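You operate a simulated robot arm through the tools that you are given. There is no shell and no other tool. Be economical: measure what you need, move in short steps, check, and stop when the job is done.

You run a simulated two-armed robot. Do the job below in one go: nothing can be reset, and whatever is moved stays where it is left.

JOB
Open the wall cupboard door, take the grey backing roll from the inside the wall cupboard and leave it in the grey tray, then shut the door. Pick up the thin green cone with one hand, pass it to the other hand and put it on the bottom board of the shelf with the card pocket. Take the white-ended spool and leave it on the top of the pale wooden stand. Put the box marked "clips" from the middle board of the shelf with the card pocket on the top of the white stand and the box marked "cases" on the bottom board of the shelf with the card pocket. Take the brown cover and leave it on the end of the long table beside head one. Any order will do. Set down upright: white-ended spool.

The check looks at the end state, three seconds after you hand in, the way a careful person would. Anything else that was tipped, shoved, dropped, spilled or broken makes it a failure. Lids that push on must go on centred and level and be pressed home; caps that screw on are set level and turned clockwise until they are tight.

ROBOT AND FRAMES
Two 7-joint arms with two-finger parallel grippers on one trunk, on a base that drives. Base frame: it is fixed to the floor where the robot stands at the start and does not move with it; the origin is under the middle of the robot, x ahead of it, y to its left, z up. Lengths are in mm, angles in rad, forces in N, time in s.
The left shoulder is at the start at [50, 209, 1396], the right one opposite. With the tool pointing down near the work surface each hand reaches from about 100 to 800 mm from the robot's upright axis, wherever it stands, measured 20 degrees to its own side. Places, roughly: black box, brown box, grey box [500, -750, 1000]; bottom board of the shelf with the card pocket (15 [620, -740, 320]; brown cover (7x6x4 cm) [-1400, -400, 800]; end of the long table beside head one [-2000, 100, 800]; grey backing roll (7x7x15 cm) [900, -300, 1600]; grey tray (26x17x6 cm) [800, -400, 900]; thin green cone (7x6x13 cm) [600, -700, 1000]; top of the pale wooden stand [-1500, -300, 800]; top of the white stand [-1700, -3800, 800]; wall cupboard door [900, -200, 1700]; white-ended spool (4x4x7 cm) [600, -800, 1000]. Payload 4.4 kg a hand.
The tool frame of a hand sits at the grasp point between the pads (the TCP): z along the fingers, y along the line on which they close. The tips reach 23 mm beyond it. Largest opening 94 mm; finger width 38, thickness 10; the body of the gripper, 54 by 96 mm, starts 39 mm behind the TCP.
Orientation is told as [roll, pitch, yaw] about the base's x, y, z axes, in that order, counted from this pose: with the fingers straight down and closing along the base's y, the tool's x points along the base's -x, its y along +y and its z along -z.

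CONTROLS
- The arms move only by the tool move_arm. It takes "left_targets", "right_targets" or both (then of equal length, played together; a hand with none holds still); each is a list of rows, each a list of 7 numbers: the gripper command, from -1 (shut) to 1 (fully open), values between in proportion, then the shift along the tool's x, y, z in units of 40 mm (1.0 is 40 mm), then the turn, a rotation vector about the tool's x, y, z in units of 4 degrees (1.0 is 4 degrees). In form: [[grip, x, y, z, ax, ay, az], ...]. A call has 1 to 10 rows; each row shifts and turns the commanded pose from where the row before left it, along the tool's axes as they then stand. A call with a number of a shift or a turn outside -1 to 1 is refused whole. A row lasts 0.2 s, in which the tool goes at most 50 mm and 0.15 rad; a call with a longer step from one row to the next is refused whole, and so is a gripper value outside its range. A pose out of reach is approached as far as the arm can. The call stops where the force on the tool passes 40 N (or 10 N more than at its start, if that is more) or the arm is blocked; 0.2 s more then pass. Each finger travels about 108 mm/s and halts on what it meets, pressing with about 26 N; the grip force reading is that of the motor and also rises with nothing between the fingers. The clock runs only during rows and for 0.2 s after the last one: add rows that do not move to give the fingers time. It gives the time, the measured TCP pose, the force on the tool (base axes), the opening and the grip force at its end, in the units of the frame above (readings bear some noise), with the torque about the TCP (base axes, N m) and any sound that the robot's microphone picked up.
- Cameras (640 x 400 px; columns grow to the right, rows downward): "scene" is now at [136.5, -62.2, 1596.7]; the picture's right is [-0.61, -0.79, 0.00], its down [-0.21, 0.16, -0.96] and it looks along [0.76, -0.59, -0.27] (base axes); focal length 214 px, centre (320, 200). "left" rides on the left gripper at [87, -16, -74] in its tool frame; the picture's right is [0.18, 0.98, 0.00], its down [-0.58, 0.11, -0.81] and it looks along [-0.79, 0.15, 0.59] (tool axes); focal length 243 px, centre (320, 200). "right" rides on the right gripper at [86, 16, -75] in its tool frame; the picture's right is [-0.18, 0.98, 0.00], its down [-0.58, -0.11, -0.81] and it looks along [-0.79, -0.15, 0.59] (tool axes); focal length 243 px, centre (320, 200). There is no depth. A picture from a camera that has moved, and an enlarged one, comes with that camera's place and axes in the base frame and with its lens. The place of the scene camera against the robot may be out by one fixed shift of up to 12 mm in any direction.
- snapshot(camera): a new picture of that camera. No time passes.
- move_column(by): slides the trunk up (or, below 0, down) by that many mm; the arms and the scene camera ride with it, the base frame stays. It gives what a move gives, with no picture.
- steer(legs): drives the robot by 1 to 6 legs, each [ahead, left, turn to the left] in mm, mm and rad, along the robot's own axes; the way and the turn of a leg run together, so that a leg with both is an arc; at most 1500 mm and 3.142 rad a leg. The arms and the cameras ride along, it lands a little off, and it stops where it bumps. It gives what a move gives.
- aim_head(pan, tilt): turns the head with the scene camera to pan (to the left, within 1.396 rad either way) and tilt (down, from -0.506 to 1.204), counted from straight ahead of the robot. It gives what a move gives.
- close_up(camera, box): a new picture of the part [left, top, right, bottom] of that camera's present view, enlarged. No time passes.
- job_done(): hands the job in; it is judged then, once.

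Work in short steps. Places have to be worked out from the pictures, the camera data and where the tool is seen: move nearer, look again, correct. Check each grasp and each placing, and mend what went wrong. You have 217 turns and 228 pictures in all, those below and enlarged ones among them. Open the grippers and draw the arms clear of the work before you hand the job in, unless the task says otherwise.

The tools are called after "Call:" by a JSON object that holds its "fn" and its "kwargs". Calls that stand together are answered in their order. move_arm: Moves the arms, as the interface text tells. Its arguments: {"type":"object","properties":{"left_targets":{"type":"array"},"right_targets":{"type":"array"}},"required":[]} The other tools are called the same way: move_column (by) slides the trunk up or down; steer (legs) drives the base; aim_head (pan, tilt) turns the head that bears the scene camera; snapshot (camera) takes a picture; close_up (camera, box) takes an enlarged picture of a part of a camera's view; job_done () hands the job in.

At the start:

```text
time_s: 0.0
left_tcp_pos: [509.6, -52.5, 1148.6]
left_ee_rot: [0.001, 0.001, 0.001]
left_wrist_force: [0.8, -0.5, 0.6]
left_ft_torque: [0.01, 0.03, 0.02]
left_grip_width: 94.1
left_grasp_force: 0.1
right_tcp_pos: [351.9, -491.3, 1000.5]
right_ee_rot: [0.001, 0.0, 0.0]
right_wrist_force: [0.6, -0.1, 0.2]
right_ft_torque: [0.02, -0.04, 0.0]
right_grip_width: 94.3
right_grasp_force: 0.1
trunk travel left (down, up): [-475.0, 88.0]
robot x, y, heading: [3.0, 0.7, 0.0]
head pan, tilt: [-0.656, 0.271]
```

scene: 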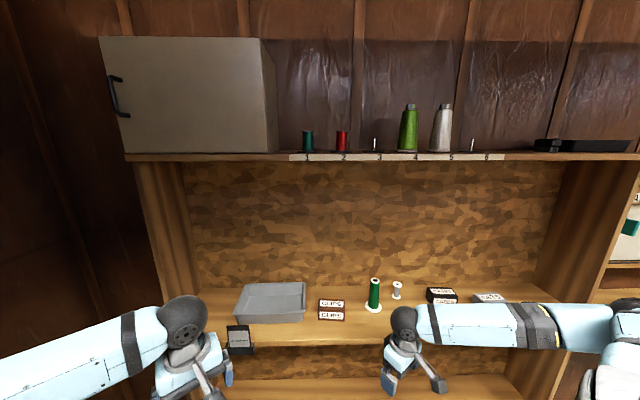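
right: 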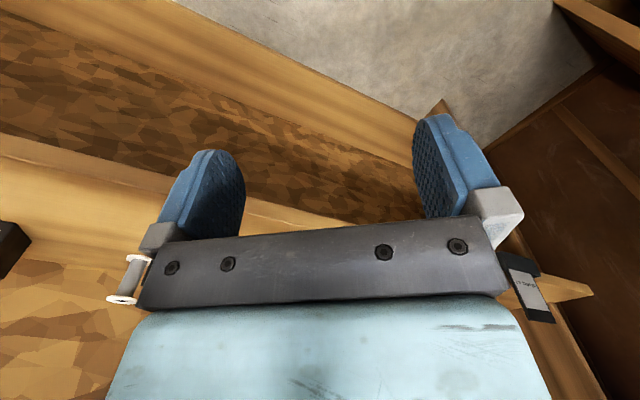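
left: 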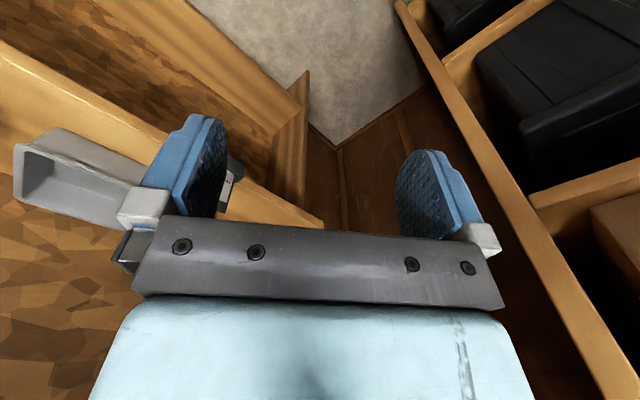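

The overview shows the shelf with the card pocket, tray, cupboard and boxes. I look closer at the work boards to read labels.

Call:
{"fn": "close_up", "kwargs": {"camera": "scene", "box": [220, 260, 540, 400]}}

Call:
{"fn": "close_up", "kwargs": {"camera": "scene", "box": [80, 20, 340, 180]}}

```text
2.00 times, centred on (380, 330) of scene
camera zoom: at [136.5, -62.2, 1596.7], right [-0.61, -0.79, 0.0], down [-0.21, 0.16, -0.96], along [0.76, -0.59, -0.27], focal length 429 px, centre (200, -60)
```

zoom: 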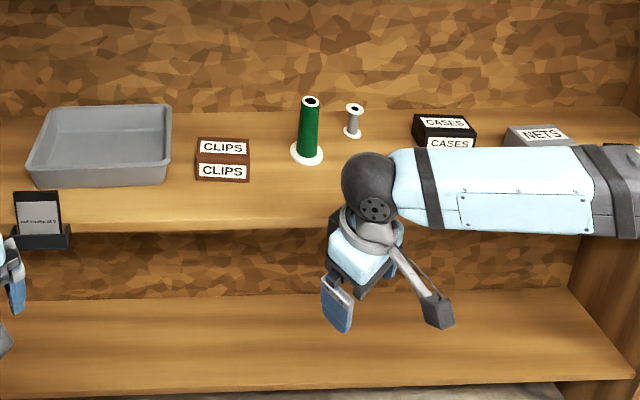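

```text
2.46 times, centred on (210, 100) of scene
camera zoom: at [136.5, -62.2, 1596.7], right [-0.61, -0.79, 0.0], down [-0.21, 0.16, -0.96], along [0.76, -0.59, -0.27], focal length 528 px, centre (591, 446)
```

zoom: 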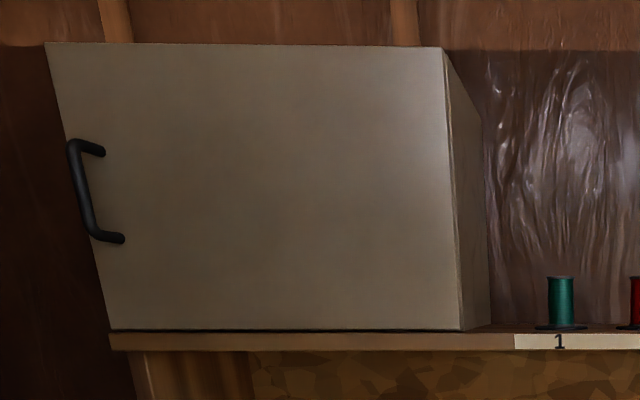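

The shelf faces me at about heading −0.63 rad. I turn to face it, then look again.

Call:
{"fn": "steer", "kwargs": {"legs": [[0, 0, -0.63]]}}

Call:
{"fn": "aim_head", "kwargs": {"pan": 0, "tilt": 0.5}}

Call:
{"fn": "snapshot", "kwargs": {"camera": "scene"}}

```text
time_s: 2.1
left_tcp_pos: [378.3, -342.7, 1149.1]
left_ee_rot: [0.001, 0.001, -0.633]
left_wrist_force: [0.1, -0.4, -0.1]
left_ft_torque: [-0.03, -0.02, -0.04]
left_grip_width: 94.3
left_grasp_force: 0.1
right_tcp_pos: [-7.4, -603.3, 999.7]
right_ee_rot: [0.001, 0.0, -0.633]
right_wrist_force: [-0.1, -0.8, -0.2]
right_ft_torque: [-0.02, 0.03, 0.0]
right_grip_width: 94.3
right_grasp_force: 0.1
trunk travel left (down, up): [-475.0, 88.0]
robot x, y, heading: [2.0, 0.1, -0.639]
head pan, tilt: [-0.656, 0.271]
```

```text
time_s: 3.2
left_tcp_pos: [378.9, -342.7, 1149.4]
left_ee_rot: [-0.001, 0.002, -0.632]
left_wrist_force: [0.1, 0.4, -0.3]
left_ft_torque: [0.02, -0.01, 0.02]
left_grip_width: 94.2
left_grasp_force: 0.1
right_tcp_pos: [-7.5, -602.6, 999.6]
right_ee_rot: [0.001, 0.0, -0.634]
right_wrist_force: [-0.8, 0.7, 1.0]
right_ft_torque: [0.02, 0.01, -0.01]
right_grip_width: 94.0
right_grasp_force: 0.0
trunk travel left (down, up): [-475.0, 88.0]
robot x, y, heading: [2.6, -5.2, -0.636]
head pan, tilt: [0.0, 0.499]
```

```text
222 pictures are left
camera scene: at [122.6, -99.2, 1575.6], right [-0.59, -0.8, 0.0], down [-0.38, 0.28, -0.88], along [0.71, -0.52, -0.48], focal length 214 px, centre (320, 200)
```

scene: 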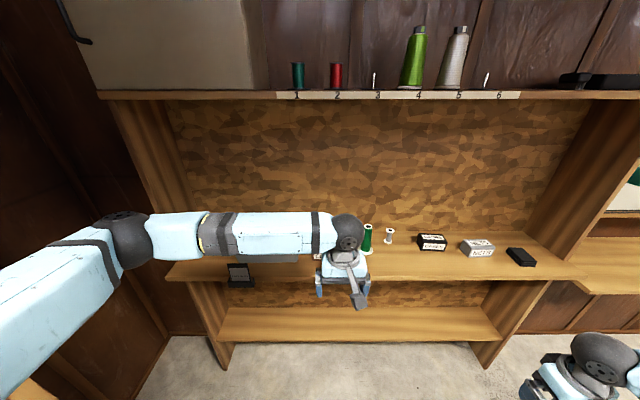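

The middle board stretches out in front of the bottom board. I move the left arm aside to the left and then lower the column for a second viewpoint.

Call:
{"fn": "move_arm", "kwargs": {"left_targets": [[1, 0.2, 1, 0, 0, 0, 0], [1, 0.2, 1, 0, 0, 0, 0], [1, 0.2, 1, 0, 0, 0, 0], [1, 0.2, 1, 0, 0, 0, 0], [1, 0.2, 1, 0, 0, 0, 0], [1, 0.2, 1, 0, 0, 0, 0], [1, 0.2, 1, 0, 0, 0, 0], [1, 0.2, 1, 0, 0, 0, 0], [1, 0.2, 1, 0, 0, 0, 0], [1, 0.2, 1, 0, 0, 0, 0]]}}

Call:
{"fn": "snapshot", "kwargs": {"camera": "scene"}}

Call:
{"fn": "move_column", "kwargs": {"by": -300}}

Call:
{"fn": "snapshot", "kwargs": {"camera": "scene"}}

```text
time_s: 5.6
left_tcp_pos: [528.8, -38.2, 1154.8]
left_ee_rot: [-0.009, 0.009, -0.708]
left_wrist_force: [-0.6, -1.3, 0.2]
left_ft_torque: [0.0, 0.0, -0.04]
left_grip_width: 94.2
left_grasp_force: 0.0
right_tcp_pos: [-42.3, -624.3, 989.9]
right_ee_rot: [0.022, 0.004, -0.675]
right_wrist_force: [0.3, 0.4, 1.2]
right_ft_torque: [-0.07, -0.04, 0.01]
right_grip_width: 94.2
right_grasp_force: 0.0
trunk travel left (down, up): [-475.0, 88.0]
robot x, y, heading: [0.8, -5.9, -0.676]
head pan, tilt: [0.0, 0.499]
stopped in row 10 (left hand): the arm was blocked; the commanded pose is now the measured one
```

```text
221 pictures are left
camera scene: at [103.5, -139.3, 1577.2], right [-0.63, -0.78, -0.02], down [-0.36, 0.32, -0.88], along [0.69, -0.54, -0.48], focal length 214 px, centre (320, 200)
```

scene: 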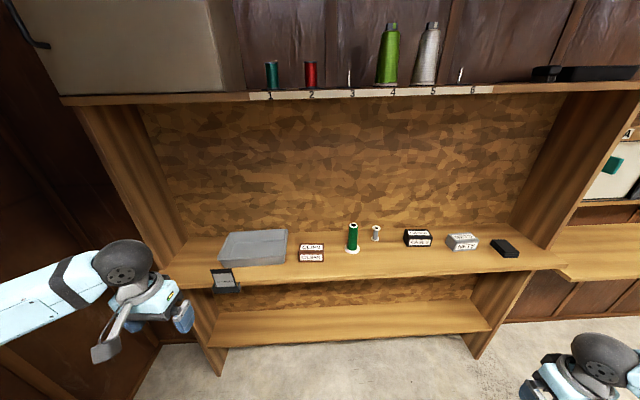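

```text
time_s: 8.3
left_tcp_pos: [563.4, -12.8, 927.8]
left_ee_rot: [0.143, -0.068, -0.642]
left_wrist_force: [-0.4, 0.0, 0.8]
left_ft_torque: [0.02, -0.06, -0.02]
left_grip_width: 94.2
left_grasp_force: 0.1
right_tcp_pos: [-84.1, -622.4, 702.4]
right_ee_rot: [0.054, -0.009, -0.728]
right_wrist_force: [-1.3, 0.8, 0.4]
right_ft_torque: [-0.05, -0.05, -0.01]
right_grip_width: 93.9
right_grasp_force: 0.1
trunk travel left (down, up): [-196.0, 368.0]
robot x, y, heading: [-1.0, -7.9, -0.725]
head pan, tilt: [0.0, 0.499]
stopped: the arm was blocked; the commanded pose is now the measured one
```

```text
220 pictures are left
camera scene: at [68.8, -153.2, 1301.8], right [-0.66, -0.75, -0.05], down [-0.32, 0.35, -0.88], along [0.68, -0.57, -0.47], focal length 214 px, centre (320, 200)
```

scene: 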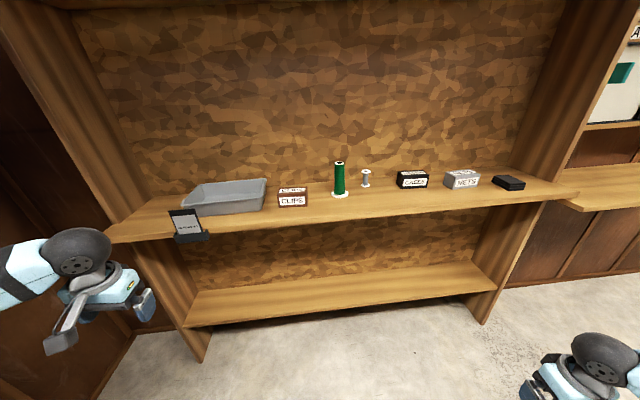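

The left arm got blocked by something on the left; I look there before going on.

Call:
{"fn": "aim_head", "kwargs": {"pan": 1.2, "tilt": 0.5}}

Call:
{"fn": "snapshot", "kwargs": {"camera": "scene"}}

Call:
{"fn": "snapshot", "kwargs": {"camera": "left"}}

```text
time_s: 9.7
left_tcp_pos: [563.1, -11.6, 925.8]
left_ee_rot: [0.144, -0.061, -0.638]
left_wrist_force: [0.3, 0.2, -1.1]
left_ft_torque: [0.0, 0.04, 0.02]
left_grip_width: 94.0
left_grasp_force: 0.0
right_tcp_pos: [-80.8, -620.8, 699.0]
right_ee_rot: [0.056, -0.007, -0.725]
right_wrist_force: [-0.7, 0.4, -0.3]
right_ft_torque: [0.01, 0.01, 0.01]
right_grip_width: 93.8
right_grasp_force: 0.1
trunk travel left (down, up): [-196.0, 368.0]
robot x, y, heading: [1.1, -9.0, -0.724]
head pan, tilt: [1.201, 0.499]
```

```text
219 pictures are left
camera scene: at [83.8, -53.0, 1305.5], right [0.46, -0.89, -0.02], down [-0.39, -0.18, -0.9], along [0.8, 0.42, -0.43], focal length 214 px, centre (320, 200)
```

scene: 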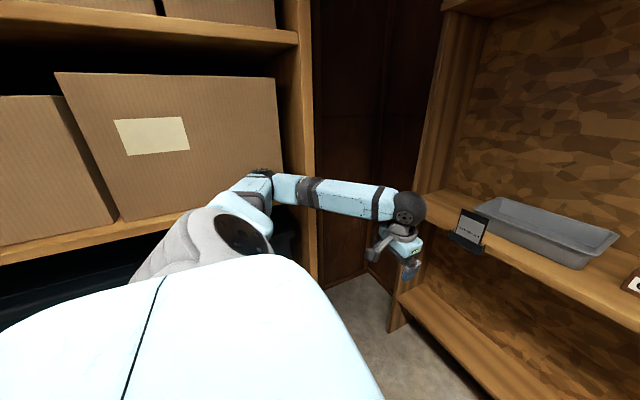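

```text
218 pictures are left
camera left: at [478.2, 20.4, 991.1], right [0.42, 0.9, 0.13], down [0.42, -0.32, 0.85], along [0.8, -0.3, -0.51], focal length 243 px, centre (320, 200)
```

left: 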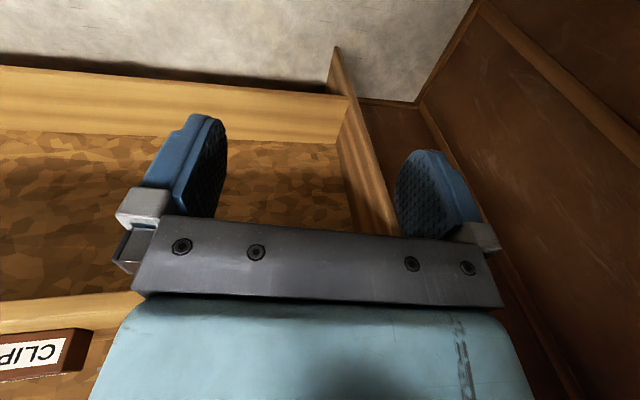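

The left elbow is caught at the rack on my left (its face is square to this shelf). Before sliding right to free it I check the right side.

Call:
{"fn": "aim_head", "kwargs": {"pan": -1.2, "tilt": 0.5}}

Call:
{"fn": "snapshot", "kwargs": {"camera": "scene"}}

```text
time_s: 11.9
left_tcp_pos: [566.6, -9.3, 926.1]
left_ee_rot: [0.146, -0.057, -0.635]
left_wrist_force: [0.4, 0.1, 0.2]
left_ft_torque: [0.02, -0.01, 0.01]
left_grip_width: 94.0
left_grasp_force: 0.0
right_tcp_pos: [-80.7, -621.3, 698.5]
right_ee_rot: [0.055, -0.004, -0.725]
right_wrist_force: [0.9, 0.7, -0.1]
right_ft_torque: [-0.01, 0.0, 0.0]
right_grip_width: 94.1
right_grasp_force: 0.0
trunk travel left (down, up): [-196.0, 368.0]
robot x, y, heading: [-6.4, -2.9, -0.726]
head pan, tilt: [-1.201, 0.499]
```

```text
217 pictures are left
camera scene: at [-27.3, -179.7, 1295.8], right [-0.94, 0.35, -0.02], down [0.2, 0.48, -0.85], along [-0.28, -0.8, -0.52], focal length 214 px, centre (320, 200)
```

scene: 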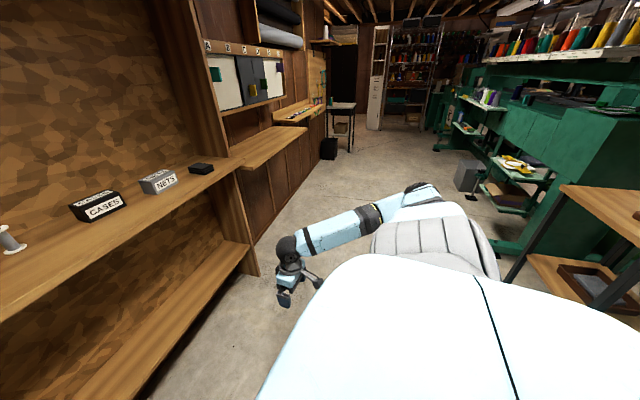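

The right side is clear. I slide 200 mm to the right to free the elbow.

Call:
{"fn": "steer", "kwargs": {"legs": [[0, -200, 0]]}}

Call:
{"fn": "aim_head", "kwargs": {"pan": 1.2, "tilt": 0.5}}

Call:
{"fn": "snapshot", "kwargs": {"camera": "scene"}}

```text
time_s: 14.3
left_tcp_pos: [452.6, -138.5, 891.1]
left_ee_rot: [0.082, -0.038, -0.64]
left_wrist_force: [0.4, 0.0, -0.5]
left_ft_torque: [-0.02, 0.0, -0.01]
left_grip_width: 94.0
left_grasp_force: 0.1
right_tcp_pos: [-192.6, -756.4, 719.4]
right_ee_rot: [-0.001, -0.001, -0.718]
right_wrist_force: [0.3, 0.1, -0.2]
right_ft_torque: [0.03, -0.02, 0.01]
right_grip_width: 93.9
right_grasp_force: 0.1
trunk travel left (down, up): [-196.0, 368.0]
robot x, y, heading: [-134.6, -155.6, -0.715]
head pan, tilt: [-1.201, 0.499]
```

```text
time_s: 16.5
left_tcp_pos: [451.2, -138.1, 891.5]
left_ee_rot: [0.08, -0.04, -0.638]
left_wrist_force: [0.7, 0.7, -0.4]
left_ft_torque: [-0.01, 0.01, -0.01]
left_grip_width: 94.3
left_grasp_force: 0.0
right_tcp_pos: [-192.8, -756.0, 721.7]
right_ee_rot: [-0.002, 0.0, -0.719]
right_wrist_force: [-0.7, 0.3, 0.6]
right_ft_torque: [-0.01, 0.03, 0.0]
right_grip_width: 94.1
right_grasp_force: 0.2
trunk travel left (down, up): [-196.0, 368.0]
robot x, y, heading: [-136.2, -154.5, -0.721]
head pan, tilt: [1.201, 0.499]
```

```text
216 pictures are left
camera scene: at [-7.6, -163.6, 1296.4], right [0.46, -0.89, 0.0], down [-0.42, -0.22, -0.88], along [0.78, 0.41, -0.48], focal length 214 px, centre (320, 200)
```

scene: 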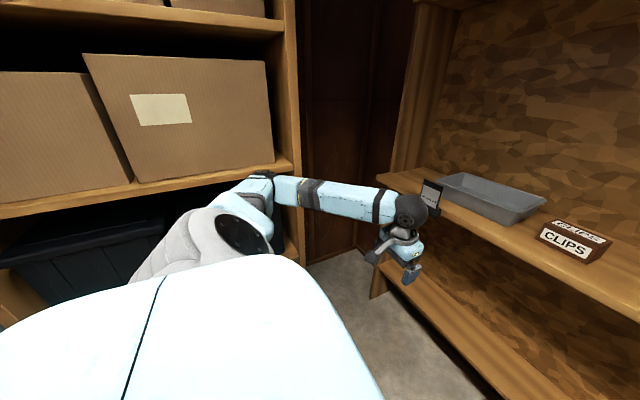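

Freed. I bring the left hand in by 160 mm, straighten the heading, and look ahead.

Call:
{"fn": "move_arm", "kwargs": {"left_targets": [[1, 0, -1, 0, 0, 0, 0], [1, 0, -1, 0, 0, 0, 0], [1, 0, -1, 0, 0, 0, 0], [1, 0, -1, 0, 0, 0, 0]]}}

Call:
{"fn": "steer", "kwargs": {"legs": [[0, 0, 0.09]]}}

Call:
{"fn": "aim_head", "kwargs": {"pan": 0, "tilt": 0.4}}

Call:
{"fn": "snapshot", "kwargs": {"camera": "scene"}}

```text
time_s: 17.5
left_tcp_pos: [356.3, -267.1, 879.5]
left_ee_rot: [0.082, -0.04, -0.639]
left_wrist_force: [-1.5, 0.6, 0.2]
left_ft_torque: [0.03, 0.0, -0.01]
left_grip_width: 94.0
left_grasp_force: 0.0
right_tcp_pos: [-192.1, -757.8, 721.3]
right_ee_rot: [-0.002, 0.0, -0.72]
right_wrist_force: [0.3, 0.0, -0.2]
right_ft_torque: [0.0, 0.03, 0.02]
right_grip_width: 94.1
right_grasp_force: 0.1
trunk travel left (down, up): [-196.0, 368.0]
robot x, y, heading: [-132.2, -156.3, -0.716]
head pan, tilt: [1.201, 0.499]
```

```text
time_s: 18.4
left_tcp_pos: [363.8, -222.8, 878.8]
left_ee_rot: [0.081, -0.038, -0.55]
left_wrist_force: [-0.2, 0.0, 0.0]
left_ft_torque: [0.02, -0.02, -0.03]
left_grip_width: 93.8
left_grasp_force: 0.0
right_tcp_pos: [-139.2, -758.3, 720.4]
right_ee_rot: [0.002, 0.0, -0.63]
right_wrist_force: [-0.3, 0.1, 0.2]
right_ft_torque: [0.02, 0.0, 0.01]
right_grip_width: 94.1
right_grasp_force: 0.0
trunk travel left (down, up): [-196.0, 368.0]
robot x, y, heading: [-137.3, -156.9, -0.632]
head pan, tilt: [1.201, 0.499]
```

```text
time_s: 19.8
left_tcp_pos: [362.8, -223.8, 878.7]
left_ee_rot: [0.082, -0.04, -0.549]
left_wrist_force: [-0.1, 0.2, 0.4]
left_ft_torque: [0.01, -0.02, 0.01]
left_grip_width: 94.0
left_grasp_force: 0.1
right_tcp_pos: [-138.9, -759.1, 719.8]
right_ee_rot: [-0.001, 0.0, -0.63]
right_wrist_force: [0.2, 0.7, -0.5]
right_ft_torque: [-0.02, 0.0, 0.0]
right_grip_width: 94.1
right_grasp_force: 0.2
trunk travel left (down, up): [-196.0, 368.0]
robot x, y, heading: [-133.2, -156.0, -0.634]
head pan, tilt: [0.0, 0.4]
```

```text
215 pictures are left
camera scene: at [-9.7, -255.6, 1305.6], right [-0.59, -0.81, 0.0], down [-0.31, 0.23, -0.92], along [0.74, -0.54, -0.39], focal length 214 px, centre (320, 200)
```

scene: 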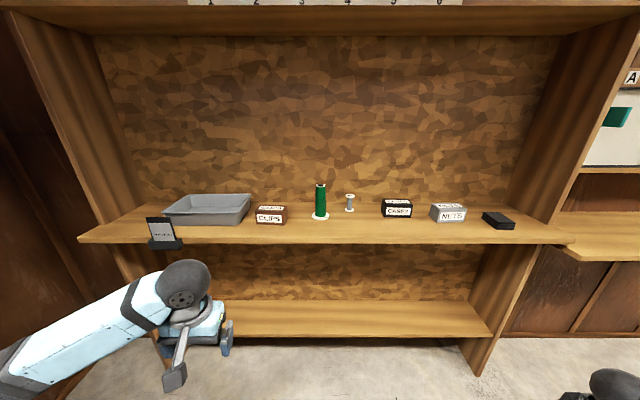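

The shelf is now in good view. Enlarged look at the middle board to size the boxes.

Call:
{"fn": "close_up", "kwargs": {"camera": "scene", "box": [140, 170, 360, 260]}}

Call:
{"fn": "close_up", "kwargs": {"camera": "scene", "box": [300, 160, 540, 260]}}

```text
2.91 times, centred on (250, 215) of scene
camera zoom: at [-9.7, -255.6, 1305.6], right [-0.59, -0.81, 0.0], down [-0.31, 0.23, -0.92], along [0.74, -0.54, -0.39], focal length 624 px, centre (524, 156)
```

zoom: 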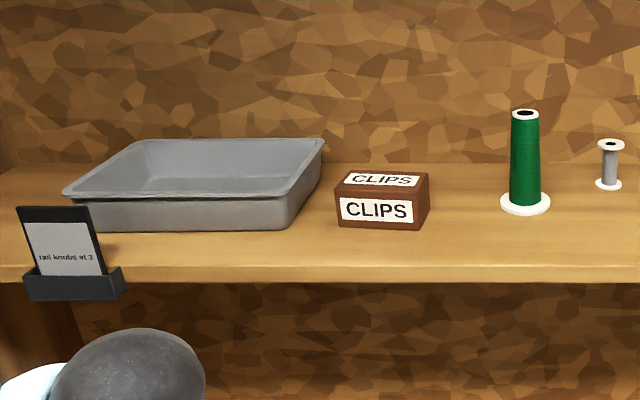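

```text
2.67 times, centred on (420, 210) of scene
camera zoom: at [-9.7, -255.6, 1305.6], right [-0.59, -0.81, 0.0], down [-0.31, 0.23, -0.92], along [0.74, -0.54, -0.39], focal length 572 px, centre (53, 173)
```

zoom: 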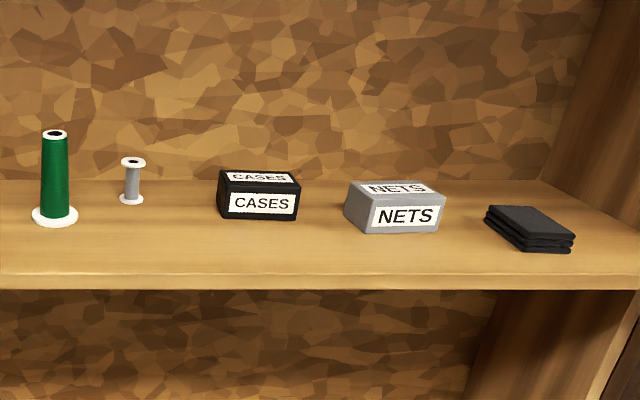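

Boxes are about 105 mm wide, so they need gripping front-to-back. I raise the column 260 mm so hands clear the middle board, then drive 250 mm ahead.

Call:
{"fn": "move_column", "kwargs": {"by": 260}}

Call:
{"fn": "steer", "kwargs": {"legs": [[250, 0, 0]]}}

Call:
{"fn": "aim_head", "kwargs": {"pan": 0, "tilt": 0.7}}

Call:
{"fn": "snapshot", "kwargs": {"camera": "scene"}}

```text
time_s: 22.5
left_tcp_pos: [363.2, -222.8, 1139.2]
left_ee_rot: [0.08, -0.04, -0.548]
left_wrist_force: [-0.4, 0.2, 0.1]
left_ft_torque: [-0.02, -0.01, 0.0]
left_grip_width: 94.1
left_grasp_force: 0.0
right_tcp_pos: [-140.3, -758.6, 980.3]
right_ee_rot: [0.001, 0.0, -0.631]
right_wrist_force: [0.6, -0.4, 0.7]
right_ft_torque: [0.03, 0.02, -0.02]
right_grip_width: 94.1
right_grasp_force: 0.0
trunk travel left (down, up): [-456.0, 108.0]
robot x, y, heading: [-134.3, -152.2, -0.629]
head pan, tilt: [0.0, 0.4]
```

```text
time_s: 24.3
left_tcp_pos: [564.9, -367.3, 1140.1]
left_ee_rot: [0.082, -0.039, -0.546]
left_wrist_force: [-0.5, -0.2, 0.1]
left_ft_torque: [-0.02, 0.02, 0.02]
left_grip_width: 93.9
left_grasp_force: 0.1
right_tcp_pos: [66.5, -905.9, 981.2]
right_ee_rot: [-0.001, -0.001, -0.624]
right_wrist_force: [0.8, 0.8, -0.8]
right_ft_torque: [-0.01, -0.01, 0.0]
right_grip_width: 94.3
right_grasp_force: 0.0
trunk travel left (down, up): [-456.0, 108.0]
robot x, y, heading: [71.0, -302.9, -0.632]
head pan, tilt: [0.0, 0.4]
```

```text
time_s: 25.1
left_tcp_pos: [565.7, -368.0, 1139.9]
left_ee_rot: [0.082, -0.039, -0.544]
left_wrist_force: [0.0, -0.6, 0.2]
left_ft_torque: [0.0, 0.02, -0.02]
left_grip_width: 94.0
left_grasp_force: 0.0
right_tcp_pos: [66.7, -906.6, 980.3]
right_ee_rot: [0.0, -0.001, -0.626]
right_wrist_force: [-0.5, 0.6, 1.2]
right_ft_torque: [-0.01, 0.0, 0.0]
right_grip_width: 94.1
right_grasp_force: 0.2
trunk travel left (down, up): [-456.0, 108.0]
robot x, y, heading: [66.7, -301.9, -0.624]
head pan, tilt: [0.0, 0.7]
```

```text
212 pictures are left
camera scene: at [186.8, -397.4, 1538.8], right [-0.59, -0.81, 0.0], down [-0.52, 0.38, -0.77], along [0.62, -0.45, -0.64], focal length 214 px, centre (320, 200)
```

scene: 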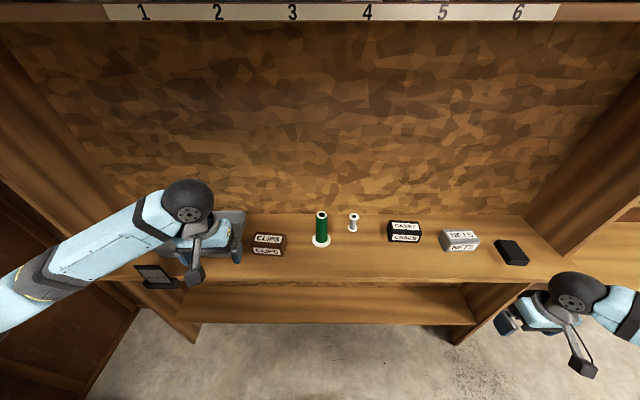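

Cone base at about [583,−689,935], spool [555,−819], cases [423,−945], clips [667,−526]. I bring the right hand up and over towards the cone.

Call:
{"fn": "move_arm", "kwargs": {"right_targets": [[1, 0, 0.7, -1, 0, 0, 0], [1, 0, 0.7, -1, 0, 0, 0], [1, 0, 0.7, -1, 0, 0, 0], [1, 0, 0.7, -1, 0, 0, 0], [1, 0, 0.7, -1, 0, 0, 0], [1, 0, 0.7, -1, 0, 0, 0], [1, 0, 1, 0, 0, 0, 0], [1, 0, 1, 0, 0, 0, 0], [1, 0, 1, 0, 0, 0, 0], [1, 0, 1, 0, 0, 0, 0]]}}

Call:
{"fn": "move_arm", "kwargs": {"right_targets": [[1, 0, 1, 0, 0, 0, 0], [1, 0, 1, 0, 0, 0, 0], [1, 0, 1, 0, 0, 0, 0], [1, 0, 1, 0, 0, 0, 0], [1, -1, 0, 0, 0, 0, 0], [1, -1, 0, 0, 0, 0, 0], [1, -1, 0, 0, 0, 0, 0], [1, -1, 0, 0, 0, 0, 0], [1, 0, 0, 0, 0, 0, 0]]}}

Call:
{"fn": "snapshot", "kwargs": {"camera": "right"}}

Call:
{"fn": "snapshot", "kwargs": {"camera": "scene"}}

```text
time_s: 27.3
left_tcp_pos: [567.0, -366.8, 1139.0]
left_ee_rot: [0.078, -0.038, -0.543]
left_wrist_force: [0.3, -0.1, -0.2]
left_ft_torque: [-0.02, 0.01, 0.0]
left_grip_width: 93.9
left_grasp_force: 0.0
right_tcp_pos: [258.3, -637.5, 1221.0]
right_ee_rot: [-0.002, 0.0, -0.624]
right_wrist_force: [-0.4, 0.2, 0.2]
right_ft_torque: [0.03, 0.03, -0.02]
right_grip_width: 94.0
right_grasp_force: 0.0
trunk travel left (down, up): [-456.0, 108.0]
robot x, y, heading: [68.1, -299.4, -0.623]
head pan, tilt: [0.0, 0.7]
```

```text
time_s: 29.3
left_tcp_pos: [565.7, -366.6, 1138.8]
left_ee_rot: [0.08, -0.038, -0.546]
left_wrist_force: [-1.0, 0.1, 0.0]
left_ft_torque: [-0.01, 0.03, 0.01]
left_grip_width: 94.0
left_grasp_force: 0.0
right_tcp_pos: [479.1, -603.8, 1220.2]
right_ee_rot: [0.0, 0.0, -0.626]
right_wrist_force: [-0.6, 0.1, 0.5]
right_ft_torque: [-0.02, 0.0, 0.01]
right_grip_width: 94.1
right_grasp_force: 0.1
trunk travel left (down, up): [-456.0, 108.0]
robot x, y, heading: [67.4, -305.1, -0.625]
head pan, tilt: [0.0, 0.7]
```

```text
211 pictures are left
camera right: at [420.3, -539.3, 1294.8], right [0.72, 0.69, 0.0], down [0.41, -0.43, 0.81], along [0.56, -0.58, -0.59], focal length 243 px, centre (320, 200)
```

right: 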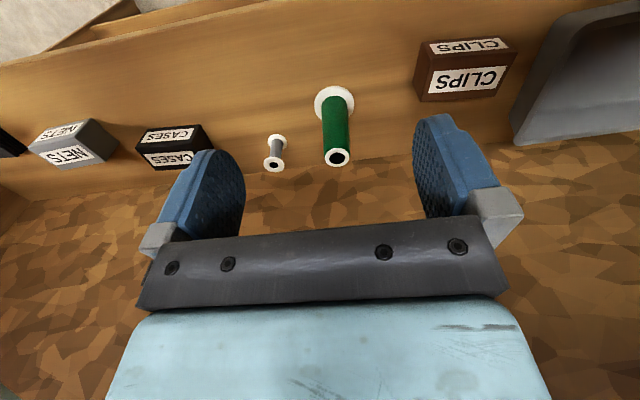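

```text
210 pictures are left
camera scene: at [186.5, -396.9, 1538.8], right [-0.59, -0.81, 0.0], down [-0.52, 0.38, -0.77], along [0.62, -0.45, -0.64], focal length 214 px, centre (320, 200)
```

scene: 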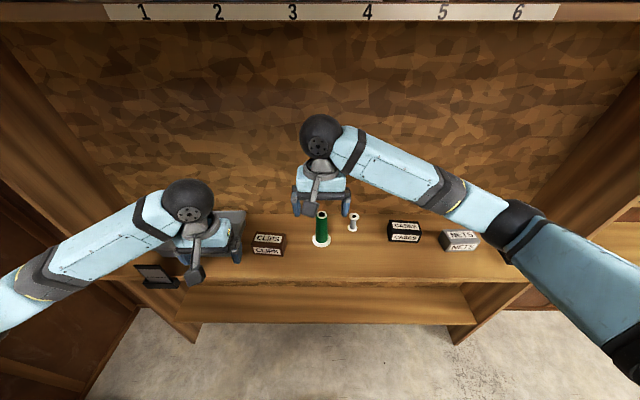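

Both rays agree: the cone stands at [590,−683] with board z≈935. I move forward 136 mm, then down to hold its upper part.

Call:
{"fn": "move_arm", "kwargs": {"right_targets": [[1, -0.85, 0, 0, 0, 0, 0], [1, -0.85, 0, 0, 0, 0, 0], [1, -0.85, 0, 0, 0, 0, 0], [1, -0.85, 0, 0, 0, 0, 0], [1, 0, 0, 0.9, 0, 0, 0], [1, 0, 0, 0.9, 0, 0, 0], [1, 0, 0, 0, 0, 0, 0]]}}

Call:
{"fn": "snapshot", "kwargs": {"camera": "right"}}

```text
time_s: 30.9
left_tcp_pos: [566.7, -367.2, 1140.5]
left_ee_rot: [0.081, -0.039, -0.545]
left_wrist_force: [1.2, 0.0, 0.6]
left_ft_torque: [0.01, -0.02, -0.01]
left_grip_width: 94.1
left_grasp_force: 0.1
right_tcp_pos: [590.7, -682.1, 1150.6]
right_ee_rot: [-0.001, -0.001, -0.625]
right_wrist_force: [0.3, 0.0, -0.8]
right_ft_torque: [-0.02, 0.03, 0.02]
right_grip_width: 93.9
right_grasp_force: 0.2
trunk travel left (down, up): [-456.0, 108.0]
robot x, y, heading: [69.7, -301.0, -0.626]
head pan, tilt: [0.0, 0.7]
```

```text
209 pictures are left
camera right: at [531.4, -619.1, 1223.7], right [0.72, 0.69, 0.0], down [0.41, -0.43, 0.81], along [0.56, -0.58, -0.59], focal length 243 px, centre (320, 200)
```

right: 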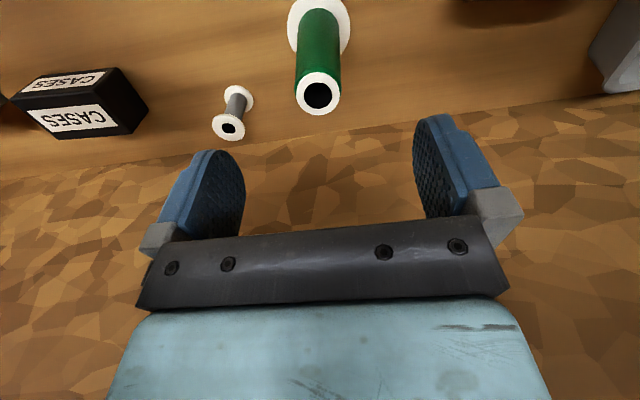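

The cone is under the TCP within 5 mm. Lower 110 mm (4 mm forward) and close.

Call:
{"fn": "move_arm", "kwargs": {"right_targets": [[1, -0.1, 0, 0.9, 0, 0, 0], [1, 0, 0, 0.9, 0, 0, 0], [1, 0, 0, 0.9, 0, 0, 0], [1, 0, 0, 0, 0, 0, 0], [-1, 0, 0, 0, 0, 0, 0], [-1, 0, 0, 0, 0, 0, 0], [-1, 0, 0, 0, 0, 0, 0], [-1, 0, 0, 0, 0, 0, 0]]}}

Call:
{"fn": "snapshot", "kwargs": {"camera": "right"}}

```text
time_s: 32.7
left_tcp_pos: [566.0, -367.3, 1140.4]
left_ee_rot: [0.08, -0.038, -0.543]
left_wrist_force: [0.7, 0.4, 0.4]
left_ft_torque: [0.01, -0.03, 0.0]
left_grip_width: 94.0
left_grasp_force: 0.0
right_tcp_pos: [594.3, -685.9, 1043.0]
right_ee_rot: [0.0, -0.001, -0.625]
right_wrist_force: [-0.6, -1.3, 2.2]
right_ft_torque: [-0.06, -0.07, -0.05]
right_grip_width: 42.4
right_grasp_force: 25.6
trunk travel left (down, up): [-456.0, 108.0]
robot x, y, heading: [66.0, -301.7, -0.628]
head pan, tilt: [0.0, 0.7]
```

```text
208 pictures are left
camera right: at [535.0, -623.4, 1116.5], right [0.72, 0.69, 0.0], down [0.41, -0.43, 0.81], along [0.56, -0.58, -0.59], focal length 243 px, centre (320, 200)
```

right: 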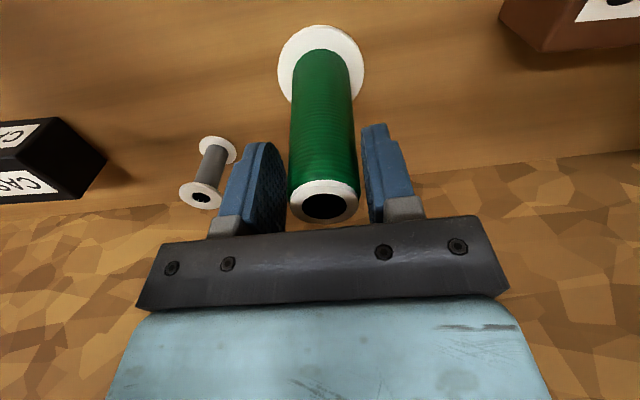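

Grip at 42 mm with 25 N. I lift 160 mm straight up, and back 200 mm.

Call:
{"fn": "move_arm", "kwargs": {"right_targets": [[-1, 0, 0, -0.5, 0, 0, 0], [-1, 0, 0, -1, 0, 0, 0], [-1, 0, 0, -1, 0, 0, 0], [-1, 0, 0, -1, 0, 0, 0], [-1, 0, 0, -1, 0, 0, 0], [-1, 1, 0, 0, 0, 0, 0], [-1, 1, 0, 0, 0, 0, 0], [-1, 1, 0, 0, 0, 0, 0], [-1, 1, 0, 0, 0, 0, 0], [-1, 1, 0, 0, 0, 0, 0]]}}

Call:
{"fn": "snapshot", "kwargs": {"camera": "right"}}

Call:
{"fn": "snapshot", "kwargs": {"camera": "scene"}}

```text
time_s: 34.9
left_tcp_pos: [565.4, -368.3, 1139.4]
left_ee_rot: [0.08, -0.037, -0.544]
left_wrist_force: [-0.6, 0.3, 0.2]
left_ft_torque: [-0.03, -0.04, 0.01]
left_grip_width: 94.1
left_grasp_force: 0.1
right_tcp_pos: [429.8, -568.7, 1221.7]
right_ee_rot: [-0.001, 0.0, -0.625]
right_wrist_force: [0.3, -0.1, 0.0]
right_ft_torque: [-0.05, -0.02, -0.02]
right_grip_width: 42.5
right_grasp_force: 25.6
trunk travel left (down, up): [-456.0, 108.0]
robot x, y, heading: [69.7, -301.2, -0.623]
head pan, tilt: [0.0, 0.7]
```

```text
207 pictures are left
camera right: at [370.8, -504.0, 1296.0], right [0.72, 0.69, 0.0], down [0.41, -0.43, 0.81], along [0.56, -0.58, -0.59], focal length 243 px, centre (320, 200)
```

right: 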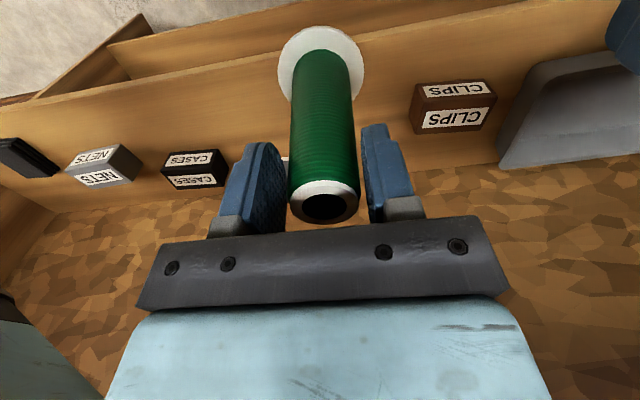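

```text
206 pictures are left
camera scene: at [186.3, -396.8, 1538.8], right [-0.59, -0.81, 0.0], down [-0.52, 0.38, -0.77], along [0.62, -0.45, -0.64], focal length 214 px, centre (320, 200)
```

scene: 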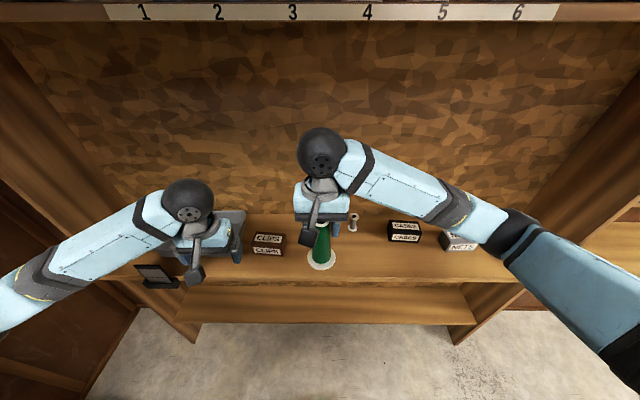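

Cone held firmly. I push the right hand 80 mm forward to make room, and start yawing the left hand (−35°) for a sideways, 25°-down receiving pose.

Call:
{"fn": "move_arm", "kwargs": {"right_targets": [[-1, -1, 0, 0, 0, 0, 0], [-1, -1, 0, 0, 0, 0, 0], [-1, 0, 0, 0, 0, 0, 0], [-1, 0, 0, 0, 0, 0, 0], [-1, 0, 0, 0, 0, 0, 0], [-1, 0, 0, 0, 0, 0, 0], [-1, 0, 0, 0, 0, 0, 0], [-1, 0, 0, 0, 0, 0, 0], [-1, 0, 0, 0, 0, 0, 0]], "left_targets": [[1, 0.3, 0, 0, 0.13, 0, 0.96], [1, 0.3, 0, 0, 0.13, 0, 0.96], [1, 0.3, 0, 0, 0.13, 0, 0.96], [1, 0.3, 0, 0, 0.13, 0, 0.96], [1, 0.3, 0, 0, 0.13, 0, 0.96], [1, 0.3, 0, 0, 0.13, 0, 0.96], [1, 0.3, 0, 0, 0.13, 0, 0.96], [1, 0.3, 0, 0, 0.13, 0, 0.96], [1, 0.3, 0, 0, 0.13, 0, 0.96]]}}

Call:
{"fn": "move_arm", "kwargs": {"left_targets": [[1, 0, 0, 0, 0, -1, 0], [1, 0, 0, 0, 0, -1, 0], [1, 0, 0, 0, 0, -1, 0], [1, 0, 0, 0, 0, -1, 0], [1, 0, 0, 0, 0, -1, 0], [1, 0, 0, 0, 0, -1, 0], [1, 0, 0, 0, 0, -1, 0], [1, 0, 0, 0, 0, -1, 0]]}}

Call:
{"fn": "snapshot", "kwargs": {"camera": "scene"}}

```text
time_s: 36.9
left_tcp_pos: [493.3, -290.7, 1137.1]
left_ee_rot: [0.011, -0.011, -1.147]
left_wrist_force: [-0.2, -0.9, 0.3]
left_ft_torque: [0.02, -0.01, 0.02]
left_grip_width: 94.0
left_grasp_force: 0.2
right_tcp_pos: [498.2, -614.9, 1221.0]
right_ee_rot: [0.0, 0.0, -0.624]
right_wrist_force: [0.0, 0.3, -0.9]
right_ft_torque: [0.0, 0.04, 0.0]
right_grip_width: 42.2
right_grasp_force: 26.3
trunk travel left (down, up): [-456.0, 108.0]
robot x, y, heading: [68.3, -304.0, -0.624]
head pan, tilt: [0.0, 0.7]
```

```text
time_s: 38.7
left_tcp_pos: [538.1, -322.9, 1116.5]
left_ee_rot: [0.013, -0.568, -1.155]
left_wrist_force: [-0.4, 0.9, 0.1]
left_ft_torque: [0.0, 0.0, -0.01]
left_grip_width: 94.3
left_grasp_force: 0.0
left hand out of reach, approached as far as the arm can: row 1, 2, 3, 4, 5, 6, 7, 8
right_tcp_pos: [498.9, -615.8, 1219.6]
right_ee_rot: [0.001, -0.001, -0.625]
right_wrist_force: [0.3, 0.5, 0.9]
right_ft_torque: [0.01, 0.01, -0.03]
right_grip_width: 42.5
right_grasp_force: 26.2
trunk travel left (down, up): [-456.0, 108.0]
robot x, y, heading: [69.5, -304.3, -0.629]
head pan, tilt: [0.0, 0.7]
```

```text
205 pictures are left
camera scene: at [186.8, -397.2, 1538.8], right [-0.59, -0.81, 0.0], down [-0.52, 0.38, -0.77], along [0.62, -0.45, -0.64], focal length 214 px, centre (320, 200)
```

scene: 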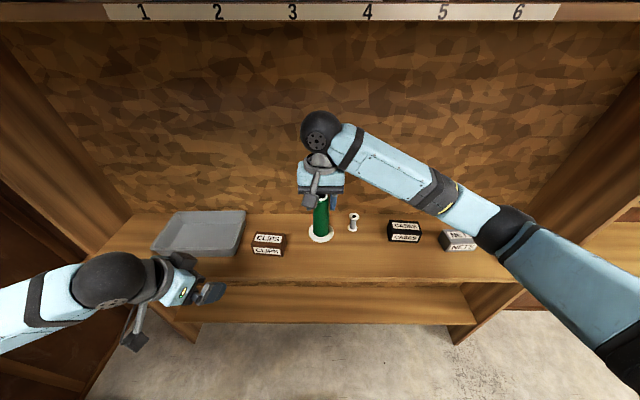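

The left arm is too folded there. I take the cone farther out and lower (forward ~640, z 1150), and bring the left hand forward and toward the centre.

Call:
{"fn": "move_arm", "kwargs": {"right_targets": [[-1, -0.7, -0.1, 0.44, 0, 0, 0], [-1, -0.7, -0.1, 0.44, 0, 0, 0], [-1, -0.7, -0.1, 0.44, 0, 0, 0], [-1, -0.7, -0.1, 0.44, 0, 0, 0], [-1, 0, 0, 0, 0, 0, 0], [-1, 0, 0, 0, 0, 0, 0], [-1, 0, 0, 0, 0, 0, 0]], "left_targets": [[1, 0, 0, 0, 0, 0, 0], [1, -0.55, -0.473, 0.548, 0, 0, 0], [1, -0.55, -0.473, 0.548, 0, 0, 0], [1, -0.55, -0.473, 0.548, 0, 0, 0], [1, -0.55, -0.473, 0.548, 0, 0, 0], [1, -0.55, -0.473, 0.548, 0, 0, 0], [1, 0, 0, 0, 0, 0, 0]]}}

Call:
{"fn": "snapshot", "kwargs": {"camera": "scene"}}

```text
time_s: 40.3
left_tcp_pos: [516.6, -501.2, 1085.1]
left_ee_rot: [0.014, -0.57, -1.154]
left_wrist_force: [0.0, -0.8, 0.5]
left_ft_torque: [-0.01, -0.01, 0.01]
left_grip_width: 93.9
left_grasp_force: 0.1
right_tcp_pos: [578.8, -692.7, 1148.9]
right_ee_rot: [-0.002, -0.001, -0.625]
right_wrist_force: [0.5, -0.3, -0.1]
right_ft_torque: [0.01, 0.0, 0.02]
right_grip_width: 42.1
right_grasp_force: 26.1
trunk travel left (down, up): [-456.0, 108.0]
robot x, y, heading: [71.5, -303.0, -0.627]
head pan, tilt: [0.0, 0.7]
```

```text
204 pictures are left
camera scene: at [187.1, -396.5, 1538.8], right [-0.59, -0.81, 0.0], down [-0.52, 0.38, -0.77], along [0.62, -0.45, -0.64], focal length 214 px, centre (320, 200)
```

scene: 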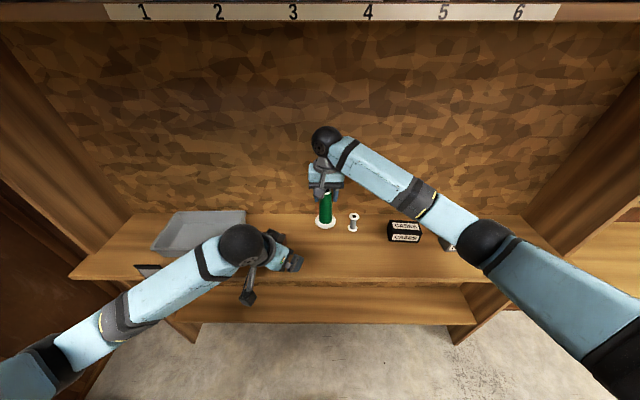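

Now pitch the left hand the remaining 32°.

Call:
{"fn": "move_arm", "kwargs": {"left_targets": [[1, 0, 0, 0, 0, -1, 0], [1, 0, 0, 0, 0, -1, 0], [1, 0, 0, 0, 0, -1, 0], [1, 0, 0, 0, 0, -1, 0], [1, 0, 0, 0, 0, -1, 0], [1, 0, 0, 0, 0, -1, 0], [1, 0, 0, 0, 0, -1, 0], [1, 0, 0, 0, 0, -1, 0], [1, 0, 0, 0, 0, 0, 0]]}}

Call:
{"fn": "snapshot", "kwargs": {"camera": "scene"}}

Call:
{"fn": "snapshot", "kwargs": {"camera": "left"}}

```text
time_s: 42.3
left_tcp_pos: [513.5, -501.4, 1082.8]
left_ee_rot: [0.025, -1.128, -1.171]
left_wrist_force: [0.5, 0.2, 0.9]
left_ft_torque: [-0.01, 0.01, 0.02]
left_grip_width: 93.9
left_grasp_force: 0.1
right_tcp_pos: [579.7, -694.3, 1147.8]
right_ee_rot: [0.0, -0.001, -0.625]
right_wrist_force: [-0.3, -0.3, -0.5]
right_ft_torque: [-0.02, 0.0, 0.01]
right_grip_width: 41.7
right_grasp_force: 25.8
trunk travel left (down, up): [-456.0, 108.0]
robot x, y, heading: [66.9, -305.2, -0.625]
head pan, tilt: [0.0, 0.7]
```

```text
203 pictures are left
camera scene: at [187.1, -397.7, 1538.7], right [-0.59, -0.81, 0.0], down [-0.52, 0.38, -0.76], along [0.62, -0.45, -0.64], focal length 214 px, centre (320, 200)
```

scene: 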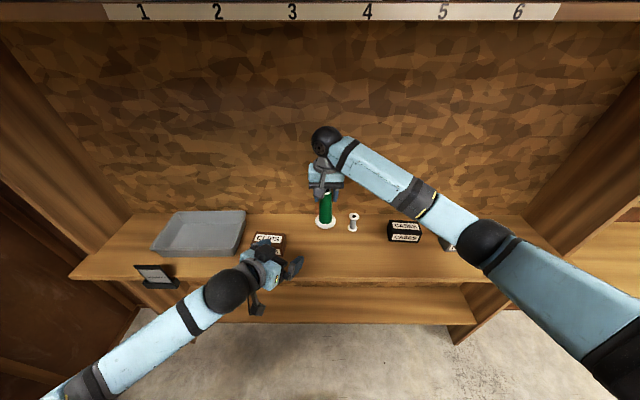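

```text
202 pictures are left
camera left: at [460.1, -412.6, 1036.4], right [0.87, 0.48, -0.15], down [-0.11, 0.48, 0.87], along [0.49, -0.74, 0.46], focal length 243 px, centre (320, 200)
```

left: 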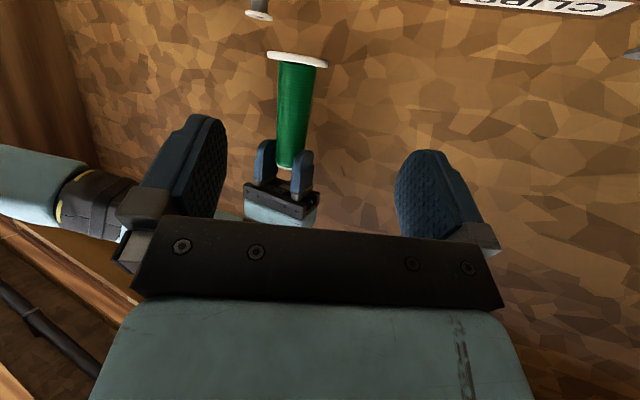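

Good pose. The cone is 203 mm ahead along the left hand's azimuth and 14 mm to its right; I advance 120 mm and check.

Call:
{"fn": "move_arm", "kwargs": {"left_targets": [[1, -0.42, -0.07, 0.924, 0, 0, 0], [1, -0.42, -0.07, 0.924, 0, 0, 0], [1, -0.42, -0.07, 0.924, 0, 0, 0], [1, 0, 0, 0, 0, 0, 0]]}}

Call:
{"fn": "snapshot", "kwargs": {"camera": "left"}}

```text
time_s: 43.3
left_tcp_pos: [556.9, -615.1, 1082.1]
left_ee_rot: [0.025, -1.127, -1.17]
left_wrist_force: [-0.2, -0.6, 0.2]
left_ft_torque: [-0.03, -0.03, -0.01]
left_grip_width: 93.8
left_grasp_force: 0.1
right_tcp_pos: [579.0, -692.4, 1149.5]
right_ee_rot: [-0.002, 0.0, -0.625]
right_wrist_force: [-0.1, 0.6, -0.7]
right_ft_torque: [-0.02, 0.01, 0.03]
right_grip_width: 42.1
right_grasp_force: 26.0
trunk travel left (down, up): [-456.0, 108.0]
robot x, y, heading: [69.5, -301.9, -0.626]
head pan, tilt: [0.0, 0.7]
```

```text
201 pictures are left
camera left: at [501.8, -527.1, 1035.1], right [0.86, 0.48, -0.16], down [-0.11, 0.48, 0.87], along [0.49, -0.74, 0.46], focal length 243 px, centre (320, 200)
```

left: 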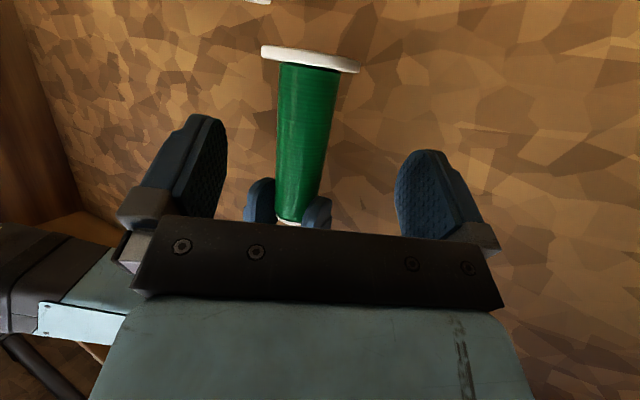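

Aligned; I advance the last 80 mm and close the left fingers on the cone's lower half.

Call:
{"fn": "move_arm", "kwargs": {"left_targets": [[1, -0.43, -0.12, 0.9, 0, 0, 0], [1, -0.43, -0.12, 0.9, 0, 0, 0], [1, 0, 0, 0, 0, 0, 0]]}}

Call:
{"fn": "snapshot", "kwargs": {"camera": "left"}}

```text
time_s: 44.1
left_tcp_pos: [578.7, -691.3, 1082.7]
left_ee_rot: [0.024, -1.129, -1.17]
left_wrist_force: [-4.8, 2.2, -0.6]
left_ft_torque: [-0.16, -0.34, 0.12]
left_grip_width: 93.8
left_grasp_force: 0.0
right_tcp_pos: [580.7, -699.3, 1149.4]
right_ee_rot: [-0.003, -0.004, -0.641]
right_wrist_force: [4.3, -3.2, -1.4]
right_ft_torque: [0.02, -0.06, -0.17]
right_grip_width: 42.1
right_grasp_force: 26.1
trunk travel left (down, up): [-456.0, 108.0]
robot x, y, heading: [69.5, -306.6, -0.628]
head pan, tilt: [0.0, 0.7]
stopped in row 3 (left hand): the force on the tool passed its limit at 44 N (the readings are from after the stop); the commanded pose is now the measured one
```

```text
200 pictures are left
camera left: at [524.2, -602.8, 1033.9], right [0.87, 0.47, -0.16], down [-0.1, 0.48, 0.87], along [0.49, -0.74, 0.47], focal length 243 px, centre (320, 200)
```

left: 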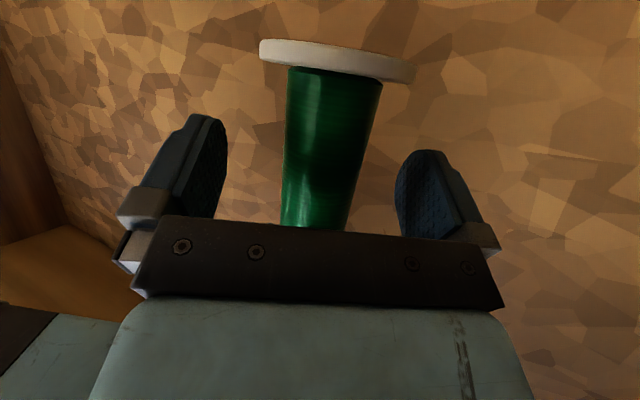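

The left palm lightly touched the right fingertips. I back off 10 mm and close the left hand.

Call:
{"fn": "move_arm", "kwargs": {"left_targets": [[1, 0.1, 0, -0.22, 0, 0, 0], [1, 0, 0, 0, 0, 0, 0], [-1, 0, 0, 0, 0, 0, 0], [-1, 0, 0, 0, 0, 0, 0], [-1, 0, 0, 0, 0, 0, 0]]}}

Call:
{"fn": "snapshot", "kwargs": {"camera": "left"}}

Call:
{"fn": "snapshot", "kwargs": {"camera": "scene"}}

```text
time_s: 45.3
left_tcp_pos: [575.3, -683.2, 1081.1]
left_ee_rot: [0.025, -1.127, -1.17]
left_wrist_force: [-1.2, -0.3, 1.6]
left_ft_torque: [-0.11, 0.14, 0.18]
left_grip_width: 51.3
left_grasp_force: 25.3
right_tcp_pos: [580.6, -699.5, 1149.5]
right_ee_rot: [-0.003, -0.005, -0.639]
right_wrist_force: [1.4, 1.1, -0.9]
right_ft_torque: [0.21, -0.18, -0.2]
right_grip_width: 41.7
right_grasp_force: 25.7
trunk travel left (down, up): [-456.0, 108.0]
robot x, y, heading: [69.8, -300.0, -0.625]
head pan, tilt: [0.0, 0.7]
```

```text
199 pictures are left
camera left: at [520.7, -595.0, 1033.2], right [0.87, 0.47, -0.16], down [-0.11, 0.48, 0.87], along [0.49, -0.74, 0.46], focal length 243 px, centre (320, 200)
```

left: 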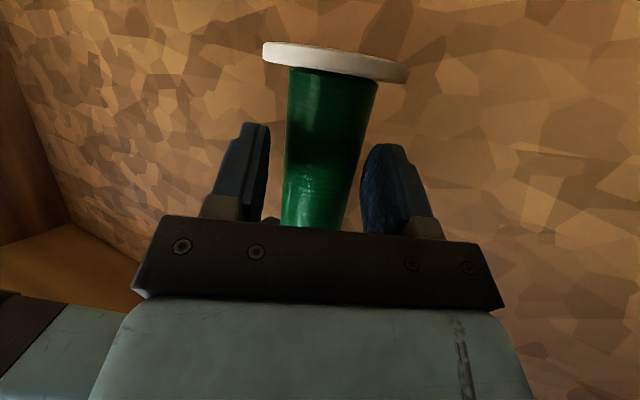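

```text
198 pictures are left
camera scene: at [187.0, -397.7, 1538.7], right [-0.59, -0.81, 0.0], down [-0.52, 0.38, -0.76], along [0.62, -0.45, -0.64], focal length 214 px, centre (320, 200)
```

scene: 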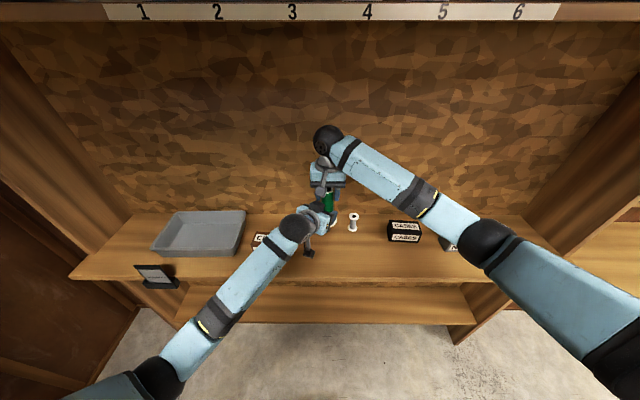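

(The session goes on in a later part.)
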